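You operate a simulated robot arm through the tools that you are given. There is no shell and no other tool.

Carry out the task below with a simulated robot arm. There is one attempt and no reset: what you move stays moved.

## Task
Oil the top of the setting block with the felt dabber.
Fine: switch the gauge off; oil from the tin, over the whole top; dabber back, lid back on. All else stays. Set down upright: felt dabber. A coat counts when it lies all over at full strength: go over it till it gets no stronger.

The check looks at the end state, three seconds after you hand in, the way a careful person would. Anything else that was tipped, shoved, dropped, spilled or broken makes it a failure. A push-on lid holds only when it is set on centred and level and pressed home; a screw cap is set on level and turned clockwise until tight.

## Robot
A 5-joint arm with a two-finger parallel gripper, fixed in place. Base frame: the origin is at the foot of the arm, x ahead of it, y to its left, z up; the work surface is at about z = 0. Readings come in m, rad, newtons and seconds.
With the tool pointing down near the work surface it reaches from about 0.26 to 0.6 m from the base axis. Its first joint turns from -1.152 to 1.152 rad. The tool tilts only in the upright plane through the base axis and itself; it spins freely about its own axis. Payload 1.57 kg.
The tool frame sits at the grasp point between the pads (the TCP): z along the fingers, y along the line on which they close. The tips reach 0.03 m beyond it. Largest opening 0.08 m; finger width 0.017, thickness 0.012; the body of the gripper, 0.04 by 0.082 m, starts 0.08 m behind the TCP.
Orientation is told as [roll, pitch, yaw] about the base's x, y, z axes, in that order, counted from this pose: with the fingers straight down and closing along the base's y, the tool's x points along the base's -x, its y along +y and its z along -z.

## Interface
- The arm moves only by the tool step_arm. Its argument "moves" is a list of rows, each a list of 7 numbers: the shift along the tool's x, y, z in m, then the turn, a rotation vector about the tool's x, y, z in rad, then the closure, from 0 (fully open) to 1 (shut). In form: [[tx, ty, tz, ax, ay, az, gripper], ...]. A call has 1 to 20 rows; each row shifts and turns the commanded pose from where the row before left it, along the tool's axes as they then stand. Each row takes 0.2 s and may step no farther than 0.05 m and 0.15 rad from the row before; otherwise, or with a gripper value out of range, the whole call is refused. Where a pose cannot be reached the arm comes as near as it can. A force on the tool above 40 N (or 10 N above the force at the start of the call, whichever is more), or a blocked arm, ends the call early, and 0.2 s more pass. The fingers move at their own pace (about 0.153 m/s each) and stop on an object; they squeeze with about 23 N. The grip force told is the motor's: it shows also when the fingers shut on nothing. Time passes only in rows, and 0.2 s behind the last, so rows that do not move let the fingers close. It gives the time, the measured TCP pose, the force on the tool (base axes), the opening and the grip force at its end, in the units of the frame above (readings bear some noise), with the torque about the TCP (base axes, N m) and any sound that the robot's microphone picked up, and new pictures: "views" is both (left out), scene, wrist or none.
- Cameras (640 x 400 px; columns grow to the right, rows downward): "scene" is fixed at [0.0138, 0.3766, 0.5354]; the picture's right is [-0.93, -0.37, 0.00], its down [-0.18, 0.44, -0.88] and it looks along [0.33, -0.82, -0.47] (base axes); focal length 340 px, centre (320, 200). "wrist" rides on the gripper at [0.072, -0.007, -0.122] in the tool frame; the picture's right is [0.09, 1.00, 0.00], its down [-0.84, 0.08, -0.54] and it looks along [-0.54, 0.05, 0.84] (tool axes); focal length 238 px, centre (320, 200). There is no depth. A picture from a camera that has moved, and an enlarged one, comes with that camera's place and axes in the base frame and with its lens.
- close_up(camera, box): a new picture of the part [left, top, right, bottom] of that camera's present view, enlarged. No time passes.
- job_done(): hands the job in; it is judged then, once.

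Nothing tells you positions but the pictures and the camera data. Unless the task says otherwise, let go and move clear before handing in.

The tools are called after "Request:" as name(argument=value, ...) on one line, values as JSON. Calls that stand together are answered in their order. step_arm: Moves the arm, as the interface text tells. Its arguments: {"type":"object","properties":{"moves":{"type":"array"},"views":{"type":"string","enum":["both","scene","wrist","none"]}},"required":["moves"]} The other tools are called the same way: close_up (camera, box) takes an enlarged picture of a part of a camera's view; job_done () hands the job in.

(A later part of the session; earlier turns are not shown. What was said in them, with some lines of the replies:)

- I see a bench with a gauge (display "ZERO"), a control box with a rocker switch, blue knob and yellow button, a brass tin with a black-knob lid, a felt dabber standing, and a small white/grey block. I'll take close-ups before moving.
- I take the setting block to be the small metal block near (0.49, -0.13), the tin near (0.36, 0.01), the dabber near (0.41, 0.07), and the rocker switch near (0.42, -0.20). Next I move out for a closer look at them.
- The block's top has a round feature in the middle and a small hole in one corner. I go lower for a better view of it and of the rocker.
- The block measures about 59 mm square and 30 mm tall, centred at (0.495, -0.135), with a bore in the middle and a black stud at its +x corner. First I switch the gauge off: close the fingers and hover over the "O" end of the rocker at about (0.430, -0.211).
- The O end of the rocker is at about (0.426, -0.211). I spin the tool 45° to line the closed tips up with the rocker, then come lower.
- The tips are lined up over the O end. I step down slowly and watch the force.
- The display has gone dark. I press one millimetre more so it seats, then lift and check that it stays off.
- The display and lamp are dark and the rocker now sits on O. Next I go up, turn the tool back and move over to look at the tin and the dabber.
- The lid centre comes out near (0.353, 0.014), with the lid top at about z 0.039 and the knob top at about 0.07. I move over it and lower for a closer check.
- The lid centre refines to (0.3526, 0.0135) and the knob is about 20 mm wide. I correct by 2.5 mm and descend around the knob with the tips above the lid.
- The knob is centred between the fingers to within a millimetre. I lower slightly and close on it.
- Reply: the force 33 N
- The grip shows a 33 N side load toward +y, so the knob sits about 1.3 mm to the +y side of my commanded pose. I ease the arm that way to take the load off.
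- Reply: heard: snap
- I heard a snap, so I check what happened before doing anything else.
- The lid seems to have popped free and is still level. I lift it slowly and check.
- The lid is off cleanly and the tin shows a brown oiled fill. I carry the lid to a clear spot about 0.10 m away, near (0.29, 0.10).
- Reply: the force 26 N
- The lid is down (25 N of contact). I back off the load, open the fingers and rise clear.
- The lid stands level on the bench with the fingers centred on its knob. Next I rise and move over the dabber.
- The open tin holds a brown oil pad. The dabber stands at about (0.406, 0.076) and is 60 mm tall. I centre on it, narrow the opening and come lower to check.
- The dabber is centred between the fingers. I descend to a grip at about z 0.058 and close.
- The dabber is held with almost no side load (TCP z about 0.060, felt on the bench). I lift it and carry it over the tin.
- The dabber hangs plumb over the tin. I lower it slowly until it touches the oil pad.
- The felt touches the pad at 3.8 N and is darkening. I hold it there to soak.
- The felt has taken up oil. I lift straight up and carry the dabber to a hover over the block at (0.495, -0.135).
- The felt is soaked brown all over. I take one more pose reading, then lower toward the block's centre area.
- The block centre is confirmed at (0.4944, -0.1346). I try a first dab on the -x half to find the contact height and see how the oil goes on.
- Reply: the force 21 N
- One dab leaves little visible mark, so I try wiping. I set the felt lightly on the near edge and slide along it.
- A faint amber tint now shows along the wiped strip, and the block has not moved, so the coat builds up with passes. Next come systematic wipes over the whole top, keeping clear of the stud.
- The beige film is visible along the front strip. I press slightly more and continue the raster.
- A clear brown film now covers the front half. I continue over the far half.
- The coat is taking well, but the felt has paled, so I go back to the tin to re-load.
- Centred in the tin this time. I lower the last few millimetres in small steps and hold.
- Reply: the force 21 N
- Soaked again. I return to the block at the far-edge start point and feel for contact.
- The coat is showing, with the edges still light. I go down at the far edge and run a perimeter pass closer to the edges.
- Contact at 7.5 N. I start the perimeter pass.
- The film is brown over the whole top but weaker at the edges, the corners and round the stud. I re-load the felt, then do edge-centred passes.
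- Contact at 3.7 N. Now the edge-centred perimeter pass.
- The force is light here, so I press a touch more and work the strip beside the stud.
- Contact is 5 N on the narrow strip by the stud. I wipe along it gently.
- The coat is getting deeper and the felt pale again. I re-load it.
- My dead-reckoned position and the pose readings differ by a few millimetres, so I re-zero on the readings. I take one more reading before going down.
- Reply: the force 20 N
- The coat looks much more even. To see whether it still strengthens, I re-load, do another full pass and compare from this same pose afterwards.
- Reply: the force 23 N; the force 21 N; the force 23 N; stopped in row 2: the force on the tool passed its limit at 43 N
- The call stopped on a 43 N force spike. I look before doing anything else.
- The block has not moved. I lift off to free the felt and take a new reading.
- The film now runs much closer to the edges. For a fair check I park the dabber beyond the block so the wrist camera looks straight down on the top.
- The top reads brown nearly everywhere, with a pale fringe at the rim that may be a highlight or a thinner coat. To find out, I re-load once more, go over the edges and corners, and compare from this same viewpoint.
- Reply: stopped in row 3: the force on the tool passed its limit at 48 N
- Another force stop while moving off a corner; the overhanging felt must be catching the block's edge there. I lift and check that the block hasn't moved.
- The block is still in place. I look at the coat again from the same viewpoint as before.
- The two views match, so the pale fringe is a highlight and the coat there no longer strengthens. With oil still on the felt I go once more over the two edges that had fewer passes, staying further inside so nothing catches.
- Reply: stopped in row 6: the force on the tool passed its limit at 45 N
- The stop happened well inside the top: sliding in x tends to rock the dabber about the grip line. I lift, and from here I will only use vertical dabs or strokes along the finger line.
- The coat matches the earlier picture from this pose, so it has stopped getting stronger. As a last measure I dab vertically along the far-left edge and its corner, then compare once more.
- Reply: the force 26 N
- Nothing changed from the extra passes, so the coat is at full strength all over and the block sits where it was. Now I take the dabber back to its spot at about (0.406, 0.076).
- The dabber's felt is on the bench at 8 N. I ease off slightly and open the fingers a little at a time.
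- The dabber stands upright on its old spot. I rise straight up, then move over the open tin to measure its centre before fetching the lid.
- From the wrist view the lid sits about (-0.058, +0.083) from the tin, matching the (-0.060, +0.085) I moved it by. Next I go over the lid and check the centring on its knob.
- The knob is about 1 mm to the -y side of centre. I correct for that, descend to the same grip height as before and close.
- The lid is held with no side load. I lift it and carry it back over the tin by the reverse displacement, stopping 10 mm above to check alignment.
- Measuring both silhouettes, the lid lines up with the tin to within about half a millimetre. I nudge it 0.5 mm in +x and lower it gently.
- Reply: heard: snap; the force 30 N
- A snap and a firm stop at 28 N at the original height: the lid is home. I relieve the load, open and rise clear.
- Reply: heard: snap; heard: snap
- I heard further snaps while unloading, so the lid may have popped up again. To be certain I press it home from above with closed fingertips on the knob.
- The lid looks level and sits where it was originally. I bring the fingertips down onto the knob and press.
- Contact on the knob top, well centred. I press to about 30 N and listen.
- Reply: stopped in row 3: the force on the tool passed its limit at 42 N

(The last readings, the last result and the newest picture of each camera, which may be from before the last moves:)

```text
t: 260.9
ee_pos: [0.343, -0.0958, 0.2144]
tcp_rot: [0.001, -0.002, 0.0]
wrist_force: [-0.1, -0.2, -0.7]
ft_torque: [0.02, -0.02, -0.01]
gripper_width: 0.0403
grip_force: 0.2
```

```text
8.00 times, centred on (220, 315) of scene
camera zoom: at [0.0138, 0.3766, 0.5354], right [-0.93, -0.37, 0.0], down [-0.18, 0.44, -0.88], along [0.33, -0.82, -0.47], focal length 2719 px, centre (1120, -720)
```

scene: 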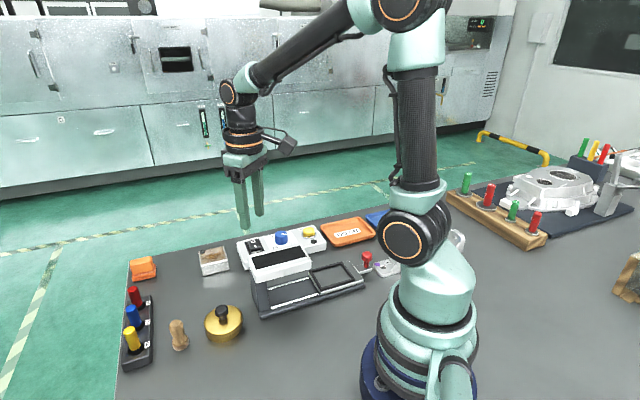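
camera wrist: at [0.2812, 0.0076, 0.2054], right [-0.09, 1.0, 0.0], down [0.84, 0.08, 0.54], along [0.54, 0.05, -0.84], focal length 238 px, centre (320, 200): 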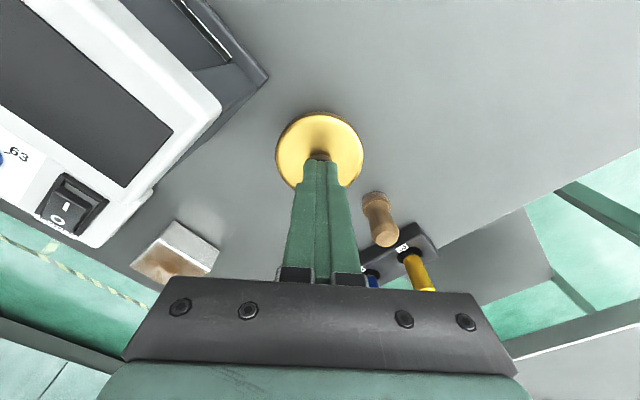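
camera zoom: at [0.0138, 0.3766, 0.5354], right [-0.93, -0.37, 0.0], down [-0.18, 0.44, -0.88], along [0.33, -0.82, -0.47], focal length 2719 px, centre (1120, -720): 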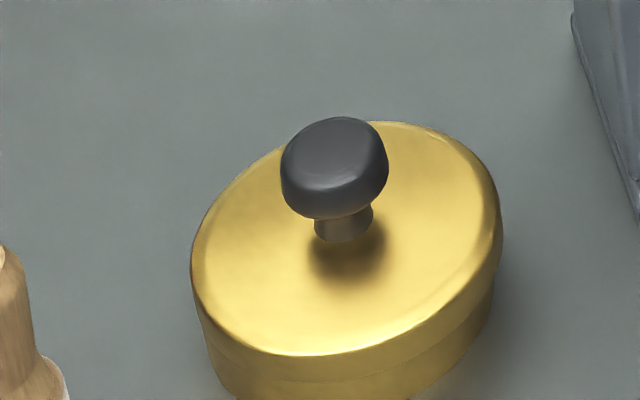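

Request:
close_up(camera="scene", box=[228, 313, 250, 335])

Request:
close_up(camera="scene", box=[198, 322, 220, 344])

```text
16.00 times, centred on (239, 324) of scene
camera zoom: at [0.0138, 0.3766, 0.5354], right [-0.93, -0.37, 0.0], down [-0.18, 0.44, -0.88], along [0.33, -0.82, -0.47], focal length 5439 px, centre (1616, -1784)
```

zoom: 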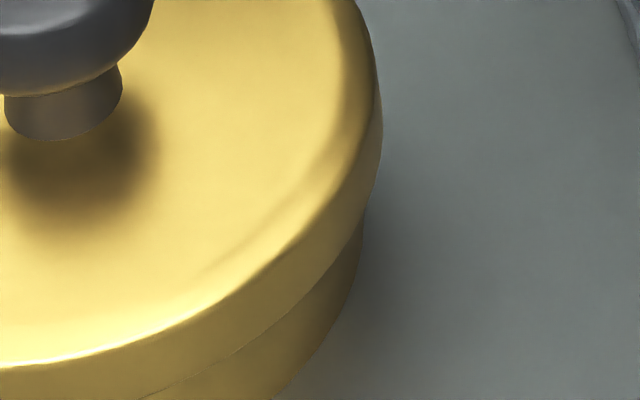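

```text
16.00 times, centred on (209, 333) of scene
camera zoom: at [0.0138, 0.3766, 0.5354], right [-0.93, -0.37, 0.0], down [-0.18, 0.44, -0.88], along [0.33, -0.82, -0.47], focal length 5439 px, centre (2096, -1928)
```

zoom: 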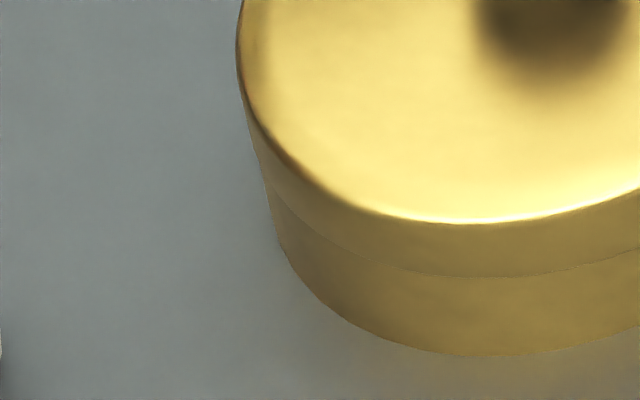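

The tin has not moved, but the lid now sits about 2 mm off centre toward -x, so I don't trust that it is home. I take a closer look from the wrist side before correcting it.

Request:
step_arm(moves=[[0.0, 0.037, 0, 0, 0, 0, 0.35], [0.012, 0.037, 0, 0, 0, 0, 0.35], [0.013, 0.036, 0, 0, 0, 0, 0.35], [0, 0, 0.04, 0, 0, 0, 0.35], [0, 0, 0.04, 0, 0, 0, 0.35], [0, 0, 0, 0, 0, 0, 0.35]], views="wrist")

Request:
close_up(camera="wrist", box=[270, 120, 370, 210])

```text
t: 262.3
ee_pos: [0.32, 0.0129, 0.1339]
tcp_rot: [0.001, -0.001, 0.002]
wrist_force: [-0.1, 0.7, 0.6]
ft_torque: [0.0, -0.01, -0.01]
gripper_width: 0.0521
grip_force: 0.0
camera wrist: at [0.2482, 0.0067, 0.2555], right [-0.09, 1.0, 0.0], down [0.84, 0.08, 0.54], along [0.54, 0.05, -0.84], focal length 238 px, centre (320, 200)
```

wrist: 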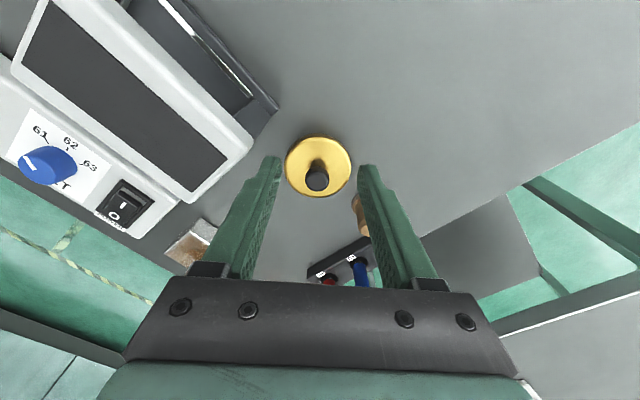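

```text
4.44 times, centred on (320, 165) of wrist
camera zoom: at [0.2482, 0.0067, 0.2555], right [-0.09, 1.0, 0.0], down [0.84, 0.08, 0.54], along [0.54, 0.05, -0.84], focal length 1059 px, centre (320, 356)
```

zoom: 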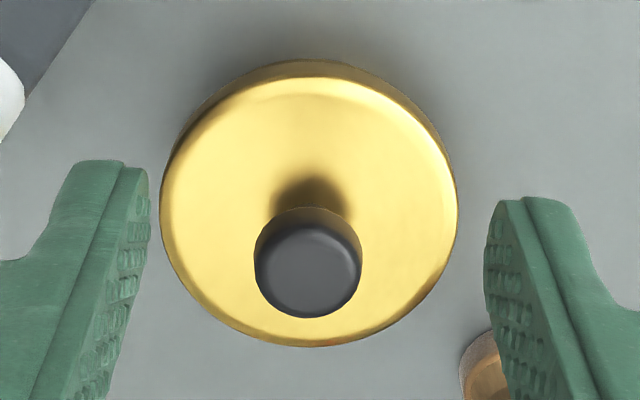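

Compared with the start, the lid is about 2 mm off in -x and level, so it is probably only resting there. I take the knob again with a deeper, centred grip and lift gently to find out.

Request:
step_arm(moves=[[-0.0175, 0.0004, 0, 0, 0, 0, 0.35], [-0.0175, 0.0004, 0, 0, 0, 0, 0.35], [0, 0, 0.03, 0, 0, 0, 0.4], [0, 0, 0.02, 0, 0, 0, 0.4], [0, 0, 0.01, 0, 0, 0, 0.4], [0, 0, 0, 0, 0, 0, 0.4]], views="none")

Request:
close_up(camera="wrist", box=[240, 80, 400, 220])

Request:
close_up(camera="scene", box=[190, 285, 255, 345])

```text
t: 263.7
ee_pos: [0.3545, 0.0153, 0.0733]
tcp_rot: [0.0, -0.002, 0.001]
wrist_force: [-0.3, 0.0, -0.3]
ft_torque: [0.02, -0.01, -0.01]
gripper_width: 0.0479
grip_force: 0.2
```

```text
2.86 times, centred on (320, 150) of wrist
camera zoom: at [0.2828, 0.0083, 0.1954], right [-0.09, 1.0, 0.0], down [0.84, 0.08, 0.54], along [0.54, 0.05, -0.84], focal length 681 px, centre (320, 343)
```

zoom: 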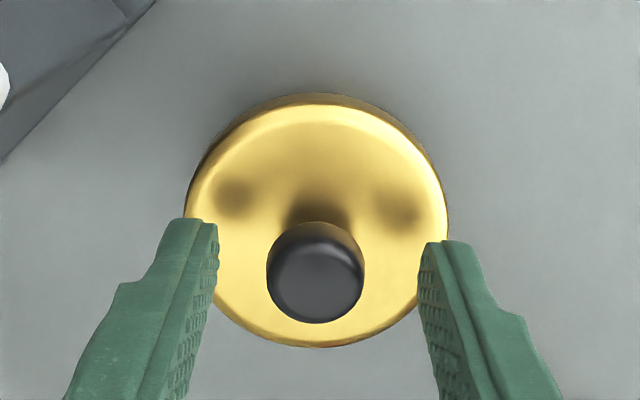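

```text
6.67 times, centred on (222, 315) of scene
camera zoom: at [0.0138, 0.3766, 0.5354], right [-0.93, -0.37, 0.0], down [-0.18, 0.44, -0.88], along [0.33, -0.82, -0.47], focal length 2266 px, centre (970, -567)
```

zoom: 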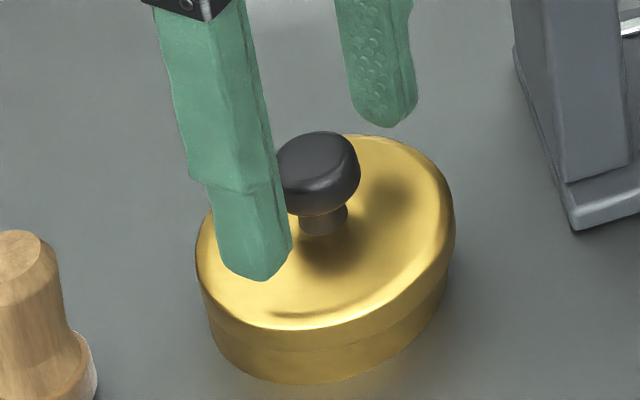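

Request:
step_arm(moves=[[0, -0.0004, 0.004, 0, 0, 0, 0.5], [0, 0, 0, 0, 0, 0, 0.66], [0, 0, 0, 0, 0, 0, 0.72], [0, 0, 0, 0, 0, 0, 1], [0, 0, 0, 0, 0, 0, 1]], views="none")

Request:
close_up(camera="wrist", box=[240, 80, 400, 220])

Request:
close_up(camera="scene", box=[190, 285, 255, 345])

```text
t: 264.9
ee_pos: [0.354, 0.0153, 0.07]
tcp_rot: [0.002, -0.001, 0.0]
wrist_force: [0.4, -0.9, -0.2]
ft_torque: [0.02, 0.02, 0.03]
gripper_width: 0.0235
grip_force: 23.1
heard: snap
```

```text
2.86 times, centred on (320, 150) of wrist
camera zoom: at [0.2822, 0.008, 0.1913], right [-0.09, 1.0, 0.0], down [0.84, 0.08, 0.54], along [0.54, 0.05, -0.84], focal length 681 px, centre (320, 343)
```

zoom: 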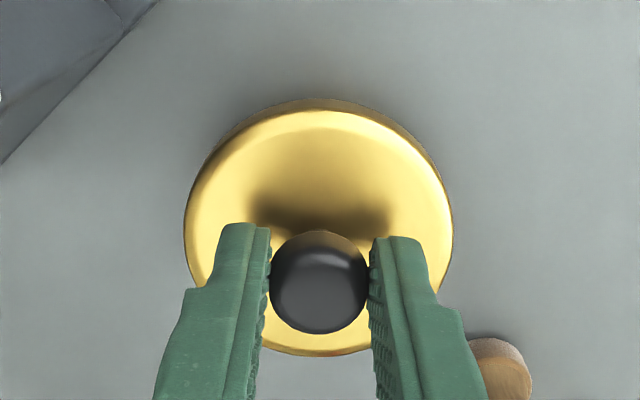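

```text
6.67 times, centred on (222, 315) of scene
camera zoom: at [0.0138, 0.3766, 0.5354], right [-0.93, -0.37, 0.0], down [-0.18, 0.44, -0.88], along [0.33, -0.82, -0.47], focal length 2266 px, centre (970, -567)
```

zoom: 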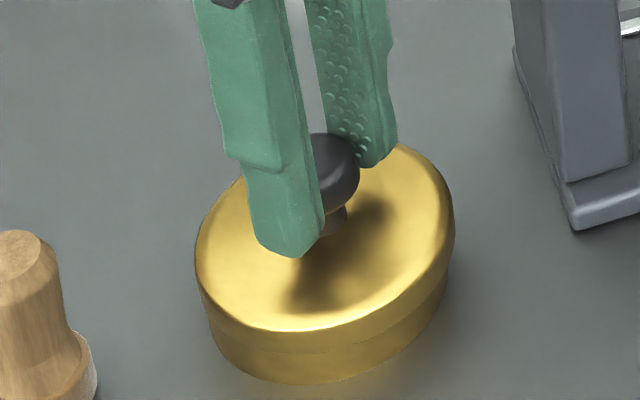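

That snap says the lid was holding but off-centre, and my grip has now freed it. I lift it 10 mm, shift it 1.8 mm in +x and check the alignment again.

Request:
step_arm(moves=[[0, 0, -0.005, 0, 0, 0, 1], [0, 0, -0.006, 0, 0, 0, 1], [-0.0018, 0, 0, 0, 0, 0, 1], [0, 0, 0, 0, 0, 0, 1], [0, 0, 0, 0, 0, 0, 1]], views="none")

Request:
close_up(camera="scene", box=[200, 315, 222, 337])

Request:
close_up(camera="scene", box=[224, 300, 246, 322])

Request:
close_up(camera="wrist", box=[275, 95, 365, 165])

```text
t: 266.1
ee_pos: [0.355, 0.0152, 0.0808]
tcp_rot: [0.0, -0.002, 0.0]
wrist_force: [-0.4, 0.4, -1.2]
ft_torque: [0.02, 0.0, 0.0]
gripper_width: 0.023
grip_force: 23.2
```

```text
16.00 times, centred on (211, 326) of scene
camera zoom: at [0.0138, 0.3766, 0.5354], right [-0.93, -0.37, 0.0], down [-0.18, 0.44, -0.88], along [0.33, -0.82, -0.47], focal length 5439 px, centre (2064, -1816)
```

zoom: 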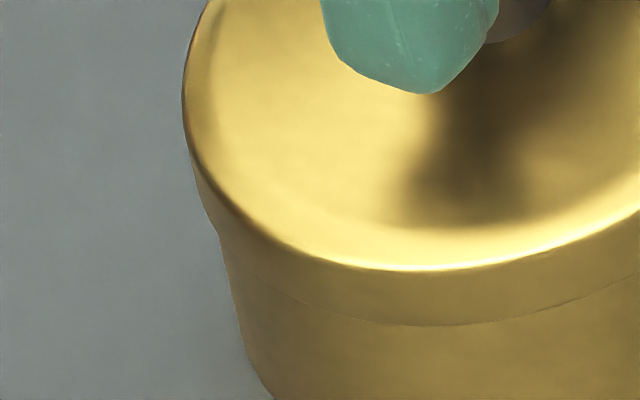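

```text
16.00 times, centred on (235, 311) of scene
camera zoom: at [0.0138, 0.3766, 0.5354], right [-0.93, -0.37, 0.0], down [-0.18, 0.44, -0.88], along [0.33, -0.82, -0.47], focal length 5439 px, centre (1680, -1576)
```

zoom: 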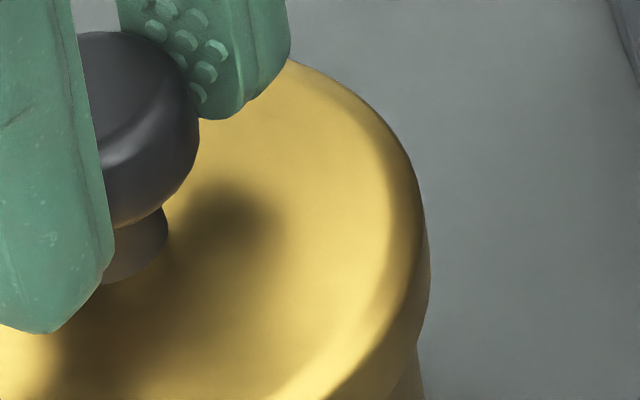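

```text
5.71 times, centred on (320, 130) of wrist
camera zoom: at [0.2829, 0.008, 0.2022], right [-0.09, 1.0, 0.0], down [0.84, 0.08, 0.54], along [0.54, 0.05, -0.84], focal length 1362 px, centre (320, 600)
```

zoom: 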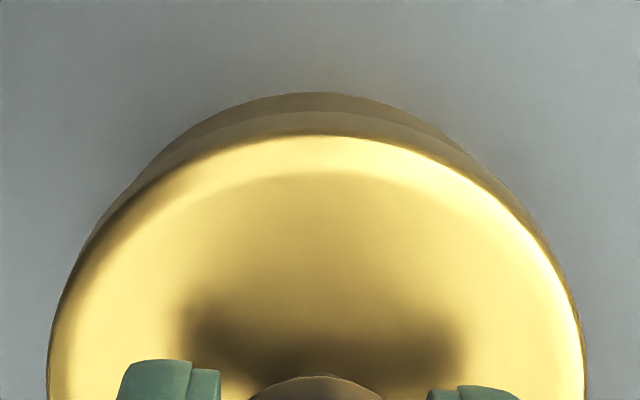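

Request:
step_arm(moves=[[-0.0012, 0.0004, 0, 0, 0, 0, 1], [0, 0, 0, 0, 0, 0, 1], [0, 0, 0, 0, 0, 0, 1]], views="none")

Request:
close_up(camera="scene", box=[200, 315, 222, 337])

Request:
close_up(camera="scene", box=[224, 300, 246, 322])

Request:
close_up(camera="wrist", box=[275, 95, 365, 165])

```text
t: 266.9
ee_pos: [0.3571, 0.014, 0.0811]
tcp_rot: [0.001, -0.001, 0.001]
wrist_force: [0.3, 0.3, -0.9]
ft_torque: [0.03, 0.05, -0.01]
gripper_width: 0.0231
grip_force: 23.2
```

```text
16.00 times, centred on (211, 326) of scene
camera zoom: at [0.0138, 0.3766, 0.5354], right [-0.93, -0.37, 0.0], down [-0.18, 0.44, -0.88], along [0.33, -0.82, -0.47], focal length 5439 px, centre (2064, -1816)
```

zoom: 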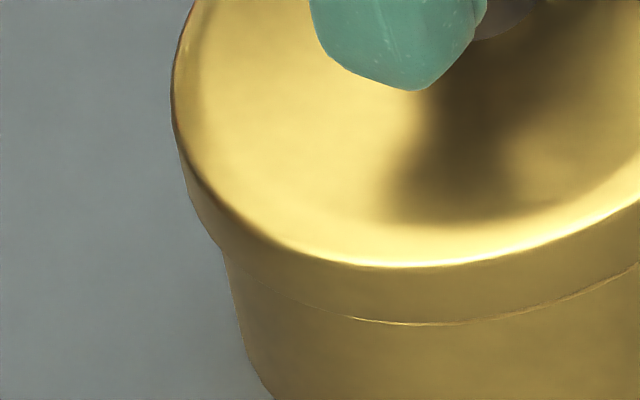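

```text
16.00 times, centred on (235, 311) of scene
camera zoom: at [0.0138, 0.3766, 0.5354], right [-0.93, -0.37, 0.0], down [-0.18, 0.44, -0.88], along [0.33, -0.82, -0.47], focal length 5439 px, centre (1680, -1576)
```

zoom: 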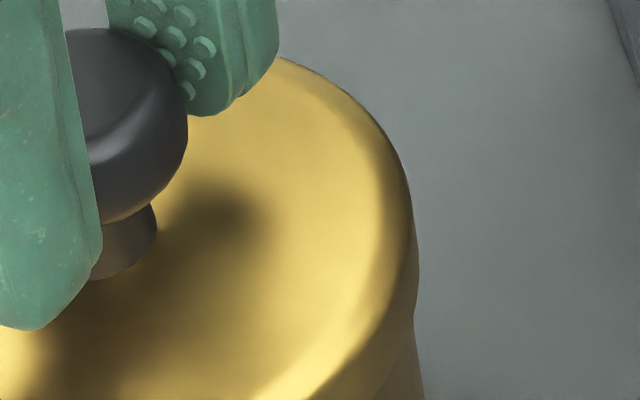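

```text
5.71 times, centred on (320, 130) of wrist
camera zoom: at [0.2844, 0.0081, 0.2023], right [-0.09, 1.0, 0.0], down [0.84, 0.08, 0.54], along [0.54, 0.05, -0.84], focal length 1362 px, centre (320, 600)
```

zoom: 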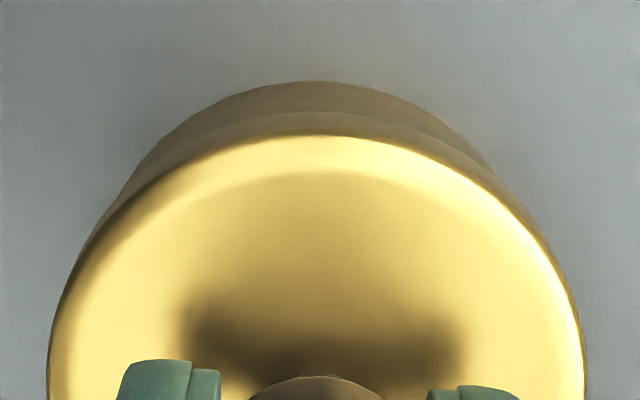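

The lid and tin silhouettes are now symmetric. I lower the lid until it just rests, without pressing.

Request:
step_arm(moves=[[0, 0, 0.004, 0, 0, 0, 1], [0, 0, 0.003, 0, 0, 0, 1], [0, 0, 0.001, 0, 0, 0, 1], [0, 0, 0, 0, 0, 0, 1]], views="none")

Request:
step_arm(moves=[[0, 0, 0.0008, 0, 0, 0, 1], [0, 0, 0.0006, 0, 0, 0, 1]], views="none")

```text
t: 267.9
ee_pos: [0.3563, 0.0146, 0.0723]
tcp_rot: [0.0, -0.001, 0.0]
wrist_force: [-0.1, 0.0, -0.6]
ft_torque: [-0.03, 0.02, 0.01]
gripper_width: 0.0231
grip_force: 23.4
```

```text
t: 268.5
ee_pos: [0.353, 0.0156, 0.0711]
tcp_rot: [-0.002, -0.002, -0.001]
wrist_force: [0.1, -1.1, -0.1]
ft_torque: [0.01, 0.0, -0.02]
gripper_width: 0.0231
grip_force: 23.3
```

Request:
close_up(camera="scene", box=[200, 315, 222, 337])

Request:
close_up(camera="scene", box=[224, 303, 246, 325])

Request:
step_arm(moves=[[0, 0, 0, 0, 0, 0, 1]], views="none")

```text
16.00 times, centred on (211, 326) of scene
camera zoom: at [0.0138, 0.3766, 0.5354], right [-0.93, -0.37, 0.0], down [-0.18, 0.44, -0.88], along [0.33, -0.82, -0.47], focal length 5439 px, centre (2064, -1816)
```

zoom: 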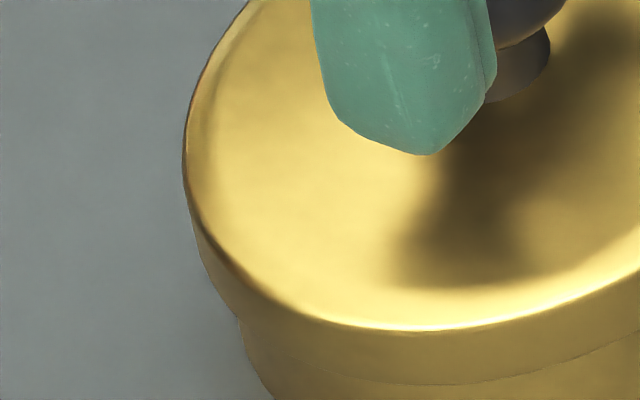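

```text
16.00 times, centred on (235, 314) of scene
camera zoom: at [0.0138, 0.3766, 0.5354], right [-0.93, -0.37, 0.0], down [-0.18, 0.44, -0.88], along [0.33, -0.82, -0.47], focal length 5439 px, centre (1680, -1624)
```

zoom: 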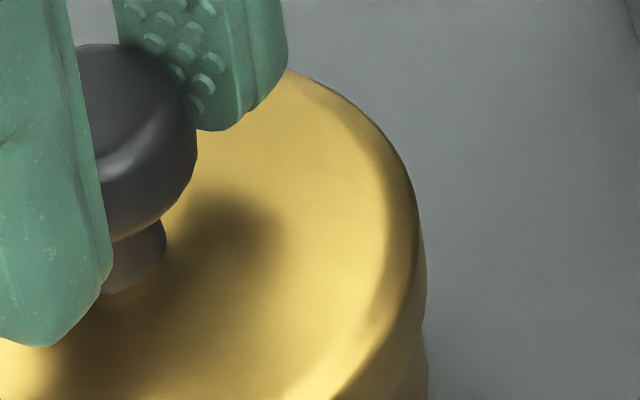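

```text
t: 268.9
ee_pos: [0.355, 0.0156, 0.0719]
tcp_rot: [0.0, -0.002, 0.0]
wrist_force: [0.8, -0.6, -0.3]
ft_torque: [-0.01, -0.02, -0.04]
gripper_width: 0.023
grip_force: 23.1
```

Request:
step_arm(moves=[[0.0003, 0, 0.0006, 0, 0, 0, 1], [0, 0, 0.0004, 0, 0, 0, 1]], views="none")

Request:
step_arm(moves=[[0, 0, 0.0004, 0, 0, 0, 1], [0, 0, 0.0003, 0, 0, 0, 1]], views="none")

```text
t: 269.5
ee_pos: [0.356, 0.0152, 0.0705]
tcp_rot: [-0.001, -0.004, 0.001]
wrist_force: [0.7, -0.5, 0.4]
ft_torque: [0.01, 0.01, -0.01]
gripper_width: 0.0235
grip_force: 23.5
```

```text
t: 270.1
ee_pos: [0.355, 0.014, 0.0707]
tcp_rot: [0.0, -0.003, -0.001]
wrist_force: [-3.1, -16.1, 20.6]
ft_torque: [-0.38, 0.13, -0.06]
gripper_width: 0.0229
grip_force: 23.2
heard: snap
```

Snap, with a 16 N side load in y. This time I relieve the side load in small steps without lifting.

Request:
step_arm(moves=[[0, -0.0004, 0, 0, 0, 0, 1], [0, 0, 0, 0, 0, 0, 1]], views="none")

```text
t: 270.7
ee_pos: [0.3557, 0.0138, 0.0687]
tcp_rot: [0.0, -0.004, -0.001]
wrist_force: [-1.6, -16.4, 27.0]
ft_torque: [-0.55, -0.07, -0.1]
gripper_width: 0.0232
grip_force: 23.2
```

Request:
step_arm(moves=[[0, -0.0005, -0.0003, 0, 0, 0, 1], [0, 0, 0, 0, 0, 0, 1]], views="none")

```text
t: 271.3
ee_pos: [0.3559, 0.015, 0.0695]
tcp_rot: [-0.001, -0.006, 0.0]
wrist_force: [4.7, -6.5, 17.4]
ft_torque: [-0.09, -0.23, -0.05]
gripper_width: 0.0233
grip_force: 22.9
```

Request:
step_arm(moves=[[-0.0002, -0.0003, -0.0004, 0, 0, 0, 1], [0, 0, 0, 0, 0, 0, 1]], views="none")

```text
t: 271.9
ee_pos: [0.3535, 0.0135, 0.0687]
tcp_rot: [0.0, 0.004, 0.001]
wrist_force: [0.3, 1.6, 3.9]
ft_torque: [0.03, -0.17, 0.04]
gripper_width: 0.0229
grip_force: 23.7
heard: snap
```

Request:
step_arm(moves=[[0, 0, 0, 0, 0, 0, 1]], views="none")

Request:
close_up(camera="scene", box=[190, 285, 255, 345])

Request:
close_up(camera="scene", box=[200, 315, 222, 337])

Request:
close_up(camera="scene", box=[224, 303, 246, 325])

Request:
close_up(camera="wrist", box=[275, 95, 365, 165])

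```text
t: 272.3
ee_pos: [0.3542, 0.0133, 0.0694]
tcp_rot: [0.0, 0.002, 0.001]
wrist_force: [0.8, 0.3, -0.7]
ft_torque: [0.01, -0.02, -0.01]
gripper_width: 0.0229
grip_force: 22.8
```

```text
6.67 times, centred on (222, 315) of scene
camera zoom: at [0.0138, 0.3766, 0.5354], right [-0.93, -0.37, 0.0], down [-0.18, 0.44, -0.88], along [0.33, -0.82, -0.47], focal length 2266 px, centre (970, -567)
```

zoom: 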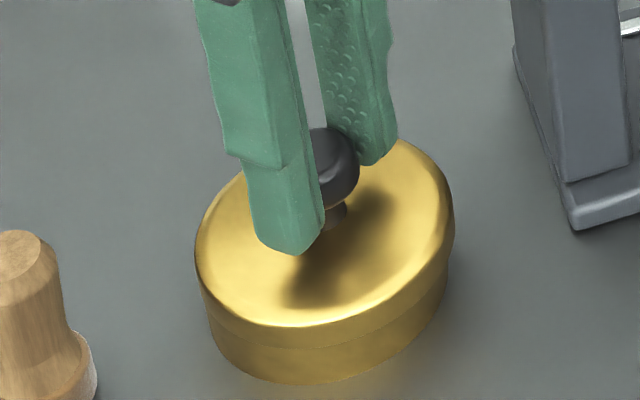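

```text
16.00 times, centred on (211, 326) of scene
camera zoom: at [0.0138, 0.3766, 0.5354], right [-0.93, -0.37, 0.0], down [-0.18, 0.44, -0.88], along [0.33, -0.82, -0.47], focal length 5439 px, centre (2064, -1816)
```

zoom: 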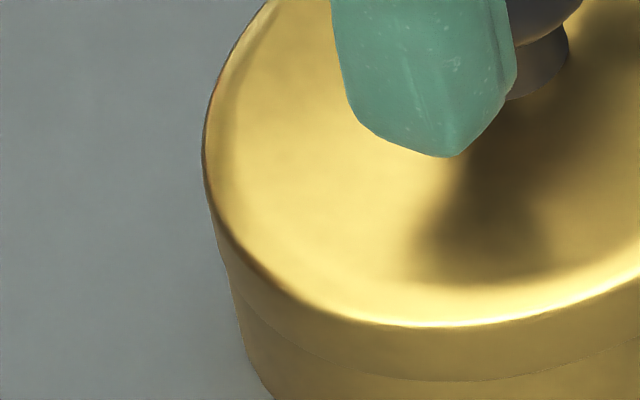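

```text
16.00 times, centred on (235, 314) of scene
camera zoom: at [0.0138, 0.3766, 0.5354], right [-0.93, -0.37, 0.0], down [-0.18, 0.44, -0.88], along [0.33, -0.82, -0.47], focal length 5439 px, centre (1680, -1624)
```

zoom: 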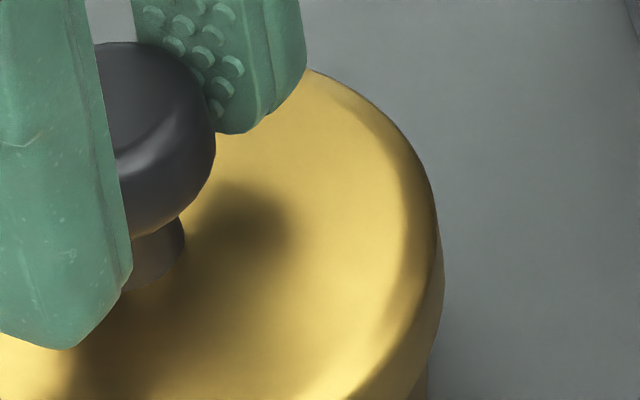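

```text
5.71 times, centred on (320, 130) of wrist
camera zoom: at [0.2833, 0.007, 0.1912], right [-0.09, 1.0, 0.0], down [0.84, 0.08, 0.54], along [0.54, 0.05, -0.84], focal length 1362 px, centre (320, 600)
```

zoom: 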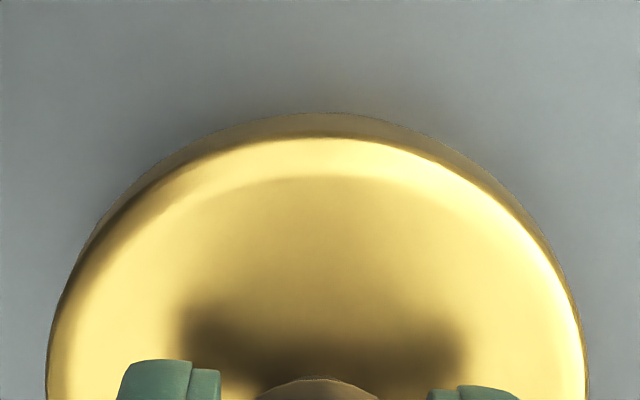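

The lid popped off again and moved 2 mm with the arm as the load was released; my unloading moves are what disturb it. I lift it a few millimetres, let the arm settle and re-align, and this time open the fingers straight after the snap.

Request:
step_arm(moves=[[0, 0, -0.004, 0, 0, 0, 1], [0, 0, -0.003, 0, 0, 0, 1], [0, 0, 0, 0, 0, 0, 1], [0, 0, 0, 0, 0, 0, 1], [0, 0, 0, 0, 0, 0, 1], [0, 0, 0, 0, 0, 0, 1], [0, 0, 0, 0, 0, 0, 1]], views="none")

Request:
close_up(camera="scene", box=[200, 315, 222, 337])

Request:
close_up(camera="scene", box=[224, 303, 246, 325])

Request:
close_up(camera="wrist", box=[275, 95, 365, 165])

```text
t: 273.9
ee_pos: [0.3557, 0.0153, 0.0768]
tcp_rot: [0.001, -0.001, -0.001]
wrist_force: [-0.2, -0.4, 0.4]
ft_torque: [-0.04, -0.01, 0.0]
gripper_width: 0.023
grip_force: 23.1
```

```text
16.00 times, centred on (211, 326) of scene
camera zoom: at [0.0138, 0.3766, 0.5354], right [-0.93, -0.37, 0.0], down [-0.18, 0.44, -0.88], along [0.33, -0.82, -0.47], focal length 5439 px, centre (2064, -1816)
```

zoom: 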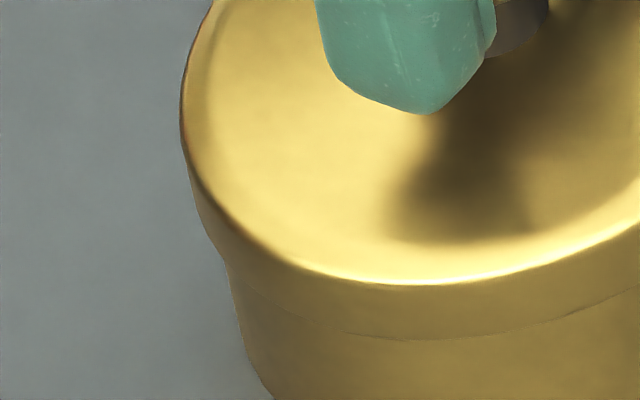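

```text
16.00 times, centred on (235, 314) of scene
camera zoom: at [0.0138, 0.3766, 0.5354], right [-0.93, -0.37, 0.0], down [-0.18, 0.44, -0.88], along [0.33, -0.82, -0.47], focal length 5439 px, centre (1680, -1624)
```

zoom: 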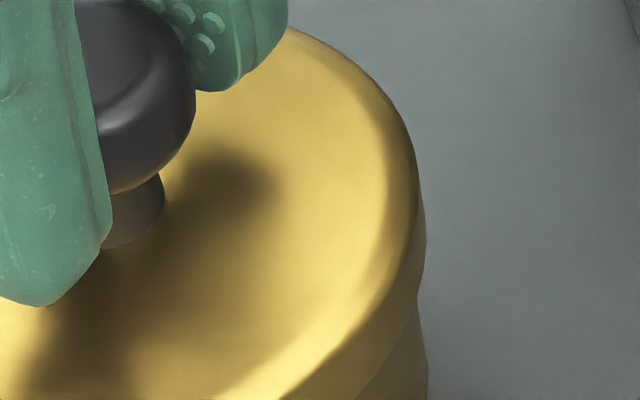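

```text
5.71 times, centred on (320, 130) of wrist
camera zoom: at [0.2841, 0.0077, 0.1981], right [-0.09, 1.0, 0.0], down [0.84, 0.08, 0.54], along [0.54, 0.05, -0.84], focal length 1362 px, centre (320, 600)
```

zoom: 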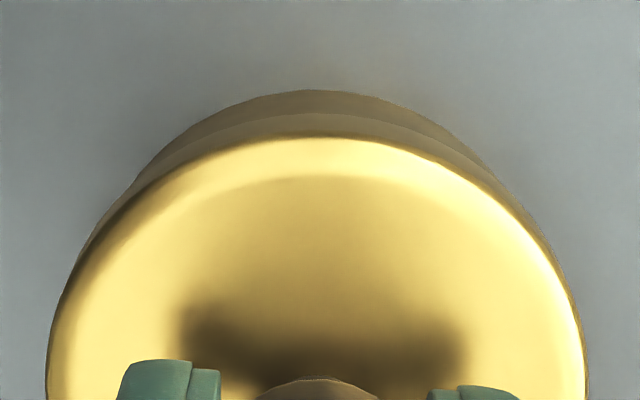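

The arm has settled and the lid is aligned to within half a millimetre again. I lower it in small steps.

Request:
step_arm(moves=[[-0.0003, 0, 0.003, 0, 0, 0, 1], [0, 0, 0.002, 0, 0, 0, 1], [0, 0, 0.0005, 0, 0, 0, 1], [0, 0, 0, 0, 0, 0, 1]], views="none")

Request:
step_arm(moves=[[0, 0, 0.0004, 0, 0, 0, 1], [0, 0, 0.0, 0, 0, 0, 1]], views="none")

```text
t: 274.9
ee_pos: [0.3561, 0.0121, 0.0718]
tcp_rot: [0.0, -0.001, 0.001]
wrist_force: [-0.2, -0.7, -0.2]
ft_torque: [0.02, 0.03, -0.01]
gripper_width: 0.0232
grip_force: 22.7
```

```text
t: 275.5
ee_pos: [0.3559, 0.0135, 0.0707]
tcp_rot: [-0.001, 0.0, 0.001]
wrist_force: [0.9, 1.2, -1.0]
ft_torque: [-0.01, 0.02, -0.02]
gripper_width: 0.023
grip_force: 23.5
```

Request:
step_arm(moves=[[0, 0, 0.0004, 0, 0, 0, 1], [0, 0, 0.0, 0, 0, 0, 1]], views="none")

Request:
step_arm(moves=[[0, 0, 0.0004, 0, 0, 0, 1], [0, 0, 0.0, 0, 0, 0, 1]], views="none")

```text
t: 276.1
ee_pos: [0.355, 0.0142, 0.0695]
tcp_rot: [0.001, -0.002, 0.001]
wrist_force: [-0.9, 0.9, -0.6]
ft_torque: [0.01, -0.01, -0.01]
gripper_width: 0.023
grip_force: 23.2
```

```text
t: 276.7
ee_pos: [0.3565, 0.0136, 0.0703]
tcp_rot: [0.001, -0.001, -0.001]
wrist_force: [-0.4, 0.5, -0.3]
ft_torque: [0.02, 0.0, 0.05]
gripper_width: 0.023
grip_force: 22.9
```

Request:
step_arm(moves=[[0, 0, 0.0004, 0, 0, 0, 1], [0, 0, 0.0, 0, 0, 0, 1]], views="none")

Request:
step_arm(moves=[[0, 0, 0.0003, 0, 0, 0, 1], [0, 0, 0.0, 0, 0, 0, 1]], views="none")

```text
t: 277.3
ee_pos: [0.3557, 0.0147, 0.0702]
tcp_rot: [0.0, -0.001, 0.0]
wrist_force: [0.4, -0.2, 0.7]
ft_torque: [0.02, 0.03, -0.03]
gripper_width: 0.0228
grip_force: 22.9
```

```text
t: 277.9
ee_pos: [0.3573, 0.0143, 0.0695]
tcp_rot: [0.002, -0.002, -0.002]
wrist_force: [0.2, -0.9, -0.3]
ft_torque: [0.02, -0.02, 0.0]
gripper_width: 0.0231
grip_force: 23.2
```

Request:
step_arm(moves=[[0, 0, 0.0004, 0, 0, 0, 1], [0, 0, 0.0, 0, 0, 0, 1]], views="none")

Request:
step_arm(moves=[[0, 0, 0.0004, 0, 0, 0, 1], [0, 0, 0.0, 0, 0, 0, 1]], views="none")

```text
t: 278.5
ee_pos: [0.3557, 0.0131, 0.069]
tcp_rot: [0.0, -0.002, 0.0]
wrist_force: [0.1, 0.1, -0.6]
ft_torque: [-0.01, 0.02, 0.0]
gripper_width: 0.0231
grip_force: 23.2
```

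```text
t: 279.1
ee_pos: [0.3556, 0.0134, 0.0693]
tcp_rot: [0.001, -0.001, 0.001]
wrist_force: [-7.6, 11.0, 23.3]
ft_torque: [0.33, 0.24, 0.09]
gripper_width: 0.0231
grip_force: 23.1
heard: snap
```

Snap, with smaller side loads. I open the fingers now without moving the arm.

Request:
step_arm(moves=[[0, 0, 0, 0, 0, 0, 0.66], [0, 0, 0, 0, 0, 0, 0.5], [0, 0, 0, 0, 0, 0, 0.35], [0, 0, 0, 0, 0, 0, 0.35], [0, 0, 0, 0, 0, 0, 0.35]], views="none")

Request:
close_up(camera="scene", box=[200, 315, 222, 337])

Request:
close_up(camera="scene", box=[224, 303, 246, 325])

Request:
close_up(camera="wrist", box=[275, 95, 365, 165])

```text
t: 280.3
ee_pos: [0.3554, 0.014, 0.0681]
tcp_rot: [0.0, -0.002, -0.001]
wrist_force: [0.1, 0.1, 0.1]
ft_torque: [-0.02, -0.02, 0.02]
gripper_width: 0.0519
grip_force: 0.0
```

```text
16.00 times, centred on (211, 326) of scene
camera zoom: at [0.0138, 0.3766, 0.5354], right [-0.93, -0.37, 0.0], down [-0.18, 0.44, -0.88], along [0.33, -0.82, -0.47], focal length 5439 px, centre (2064, -1816)
```

zoom: 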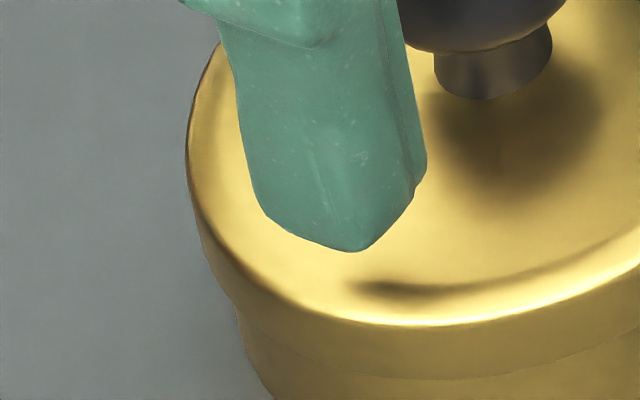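

```text
16.00 times, centred on (235, 314) of scene
camera zoom: at [0.0138, 0.3766, 0.5354], right [-0.93, -0.37, 0.0], down [-0.18, 0.44, -0.88], along [0.33, -0.82, -0.47], focal length 5439 px, centre (1680, -1624)
```

zoom: 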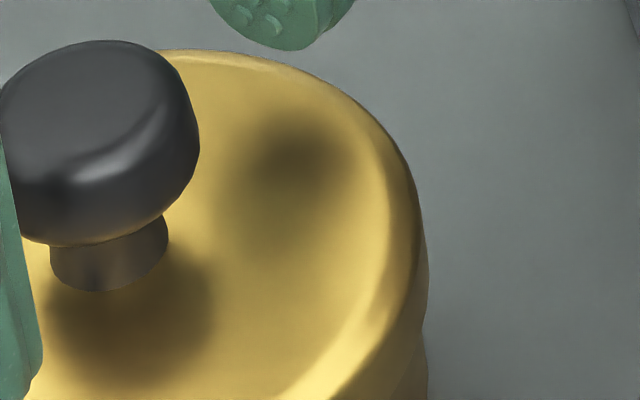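

```text
5.71 times, centred on (320, 130) of wrist
camera zoom: at [0.2847, 0.007, 0.1903], right [-0.09, 1.0, 0.0], down [0.84, 0.08, 0.54], along [0.54, 0.05, -0.84], focal length 1362 px, centre (320, 600)
```

zoom: 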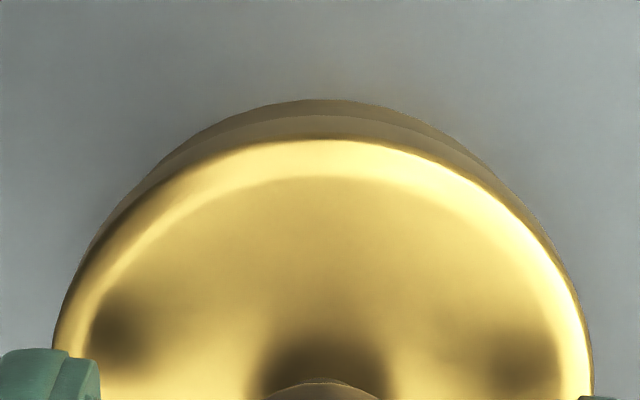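

No snap on opening, and the lid is centred on the tin exactly as at the start. I rise straight up, clear of the knob.

Request:
step_arm(moves=[[0, 0, -0.01, 0, 0, 0, 0.35], [0, 0, -0.03, 0, 0, 0, 0.35], [0, 0, -0.04, 0, 0, 0, 0.35], [0, 0, -0.03, 0, 0, 0, 0.35], [0, 0, 0, 0, 0, 0, 0.35], [0, 0, 0, 0, 0, 0, 0.35]], views="both")

Request:
close_up(camera="scene", box=[170, 270, 270, 350])

Request:
close_up(camera="wrist", box=[240, 80, 400, 220])

```text
t: 281.7
ee_pos: [0.357, 0.014, 0.1789]
tcp_rot: [0.001, -0.002, -0.001]
wrist_force: [-0.9, -1.2, 0.0]
ft_torque: [0.0, -0.01, -0.03]
gripper_width: 0.0519
grip_force: 0.0
camera wrist: at [0.2846, 0.0078, 0.3009], right [-0.09, 1.0, 0.0], down [0.84, 0.08, 0.54], along [0.54, 0.05, -0.84], focal length 238 px, centre (320, 200)
```

scene: 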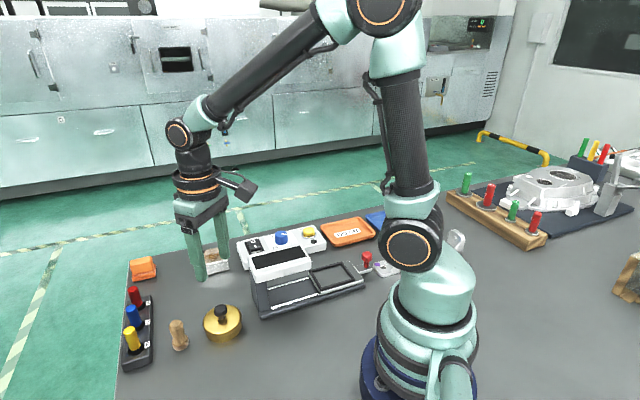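
wrist: 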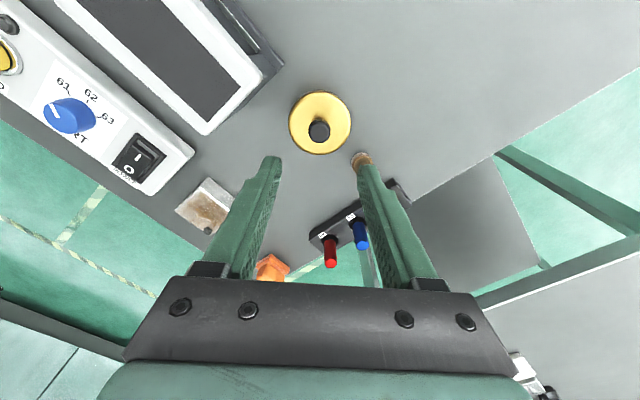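

```text
5.00 times, centred on (220, 310) of scene
camera zoom: at [0.0138, 0.3766, 0.5354], right [-0.93, -0.37, 0.0], down [-0.18, 0.44, -0.88], along [0.33, -0.82, -0.47], focal length 1700 px, centre (820, -350)
```

zoom: 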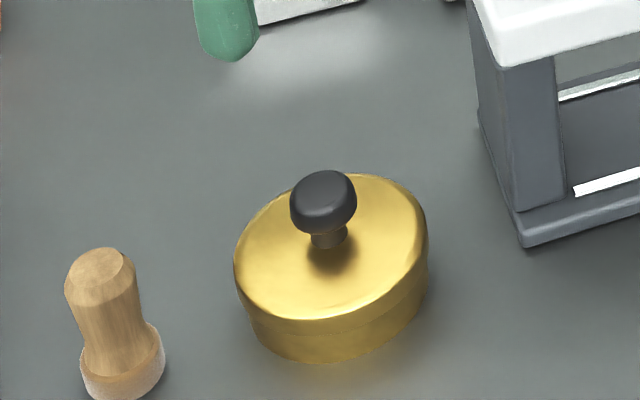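

```text
2.86 times, centred on (320, 150) of wrist
camera zoom: at [0.2846, 0.0078, 0.3009], right [-0.09, 1.0, 0.0], down [0.84, 0.08, 0.54], along [0.54, 0.05, -0.84], focal length 681 px, centre (320, 343)
```

zoom: 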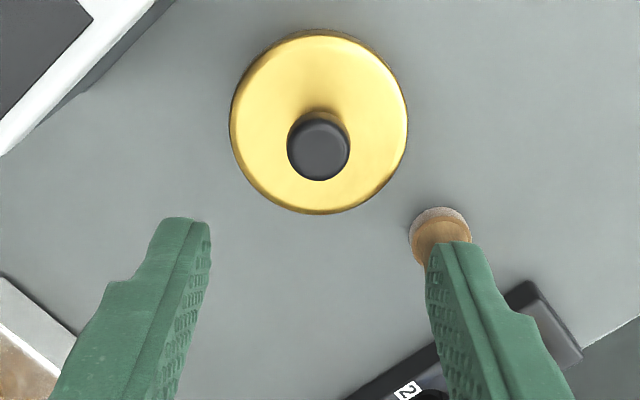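

The lid's outline matches the starting picture, seated and level. I move the arm clear and take a last look at everything.

Request:
step_arm(moves=[[0, 0, -0.045, 0, 0, 0, 0.35], [0, 0, -0.045, 0, 0, 0, 0.2], [0, 0, -0.04, 0, 0, 0, 0], [0.02, -0.04, 0, 0, 0, 0, 0], [0.02, -0.04, 0, 0, 0, 0, 0], [0.02, -0.04, 0, 0, 0, 0, 0], [0, -0.03, 0, 0, 0, 0, 0], [0, 0, 0, 0, 0, 0, 0]], views="both")

Request:
close_up(camera="scene", box=[110, 200, 270, 380])

Request:
close_up(camera="scene", box=[230, 200, 410, 320])

Request:
close_up(camera="scene", box=[195, 240, 235, 270])

```text
t: 283.5
ee_pos: [0.2944, -0.1367, 0.3086]
tcp_rot: [-0.001, 0.0, 0.001]
wrist_force: [0.0, 0.8, 0.0]
ft_torque: [0.0, 0.0, -0.01]
gripper_width: 0.0801
grip_force: 0.1
camera wrist: at [0.2229, -0.144, 0.4303], right [-0.09, 1.0, 0.0], down [0.84, 0.08, 0.54], along [0.54, 0.05, -0.84], focal length 238 px, centre (320, 200)
```

scene: 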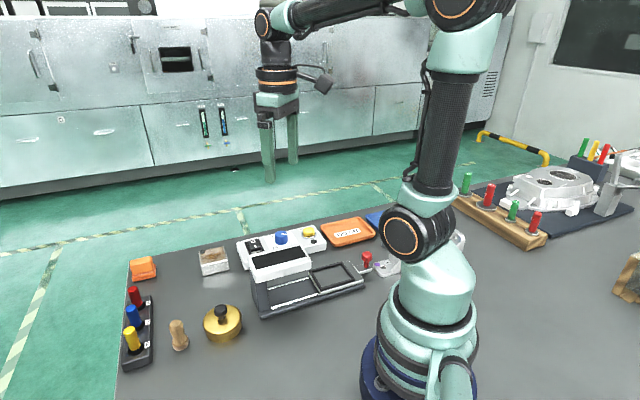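
wrist: 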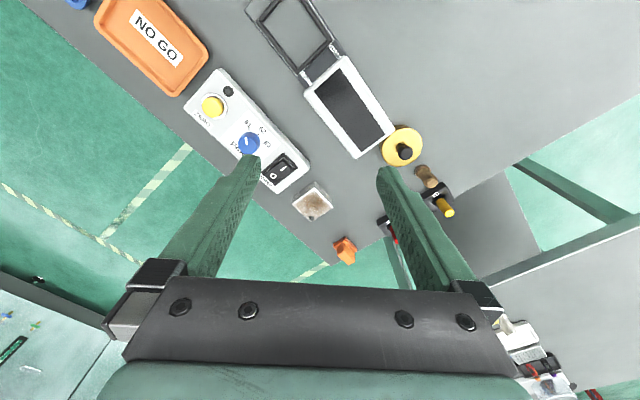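

```text
2.22 times, centred on (190, 290) of scene
camera zoom: at [0.0138, 0.3766, 0.5354], right [-0.93, -0.37, 0.0], down [-0.18, 0.44, -0.88], along [0.33, -0.82, -0.47], focal length 755 px, centre (609, 0)
```

zoom: 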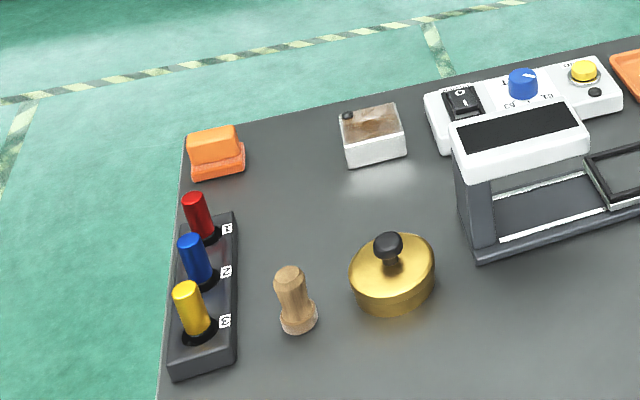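

```text
3.33 times, centred on (320, 260) of scene
camera zoom: at [0.0138, 0.3766, 0.5354], right [-0.93, -0.37, 0.0], down [-0.18, 0.44, -0.88], along [0.33, -0.82, -0.47], focal length 1133 px, centre (320, 0)
```

zoom: 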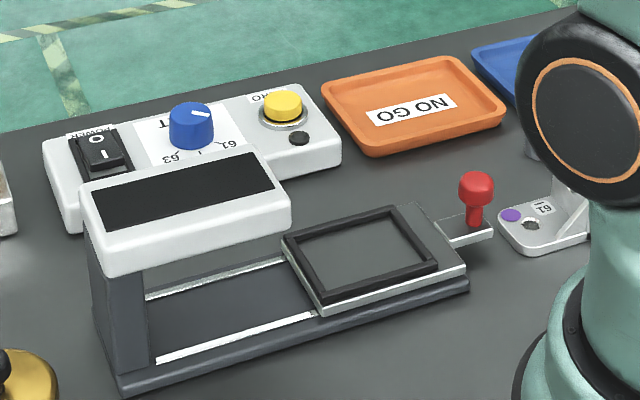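

```text
13.33 times, centred on (215, 255) of scene
camera zoom: at [0.0138, 0.3766, 0.5354], right [-0.93, -0.37, 0.0], down [-0.18, 0.44, -0.88], along [0.33, -0.82, -0.47], focal length 4532 px, centre (1720, -533)
```

zoom: 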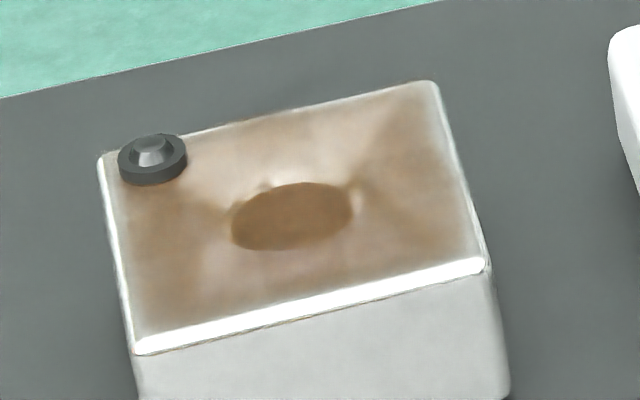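

The gauge is off (display and lamp dark), the block's top is coated all over and hasn't moved, and the dabber stands upright on its spot. The lid is seated, level and centred, everything else is unchanged, and the arm is clear, so I hand the job in.

Request:
job_done()

```text
The job is handed in.
```

I've handed the job in. The gauge is off and the setting block is oiled over its whole top. The dabber is back upright in its place, and the tin's lid is back on.

- **Coat:** I went over the top several times, reloading the dabber from the tin. The last passes made no visible difference in the pictures. A pale fringe still shows along the edges; extra passes there didn't change it either, so I took it for a highlight rather than thin oil.
- **Block:** The force limit stopped the arm three times while I was wiping. The block had not moved in the pictures after any of them.
- **Lid:** It took more than one try. The first time it ended up about 2 mm off centre, so I lifted it, lined it up again and pressed until it snapped. Its outline now matches the starting picture.
- **Dabber:** It stands within about 1–2 mm of where it was.

Nothing else in the pictures looks shifted, tipped or spilled.
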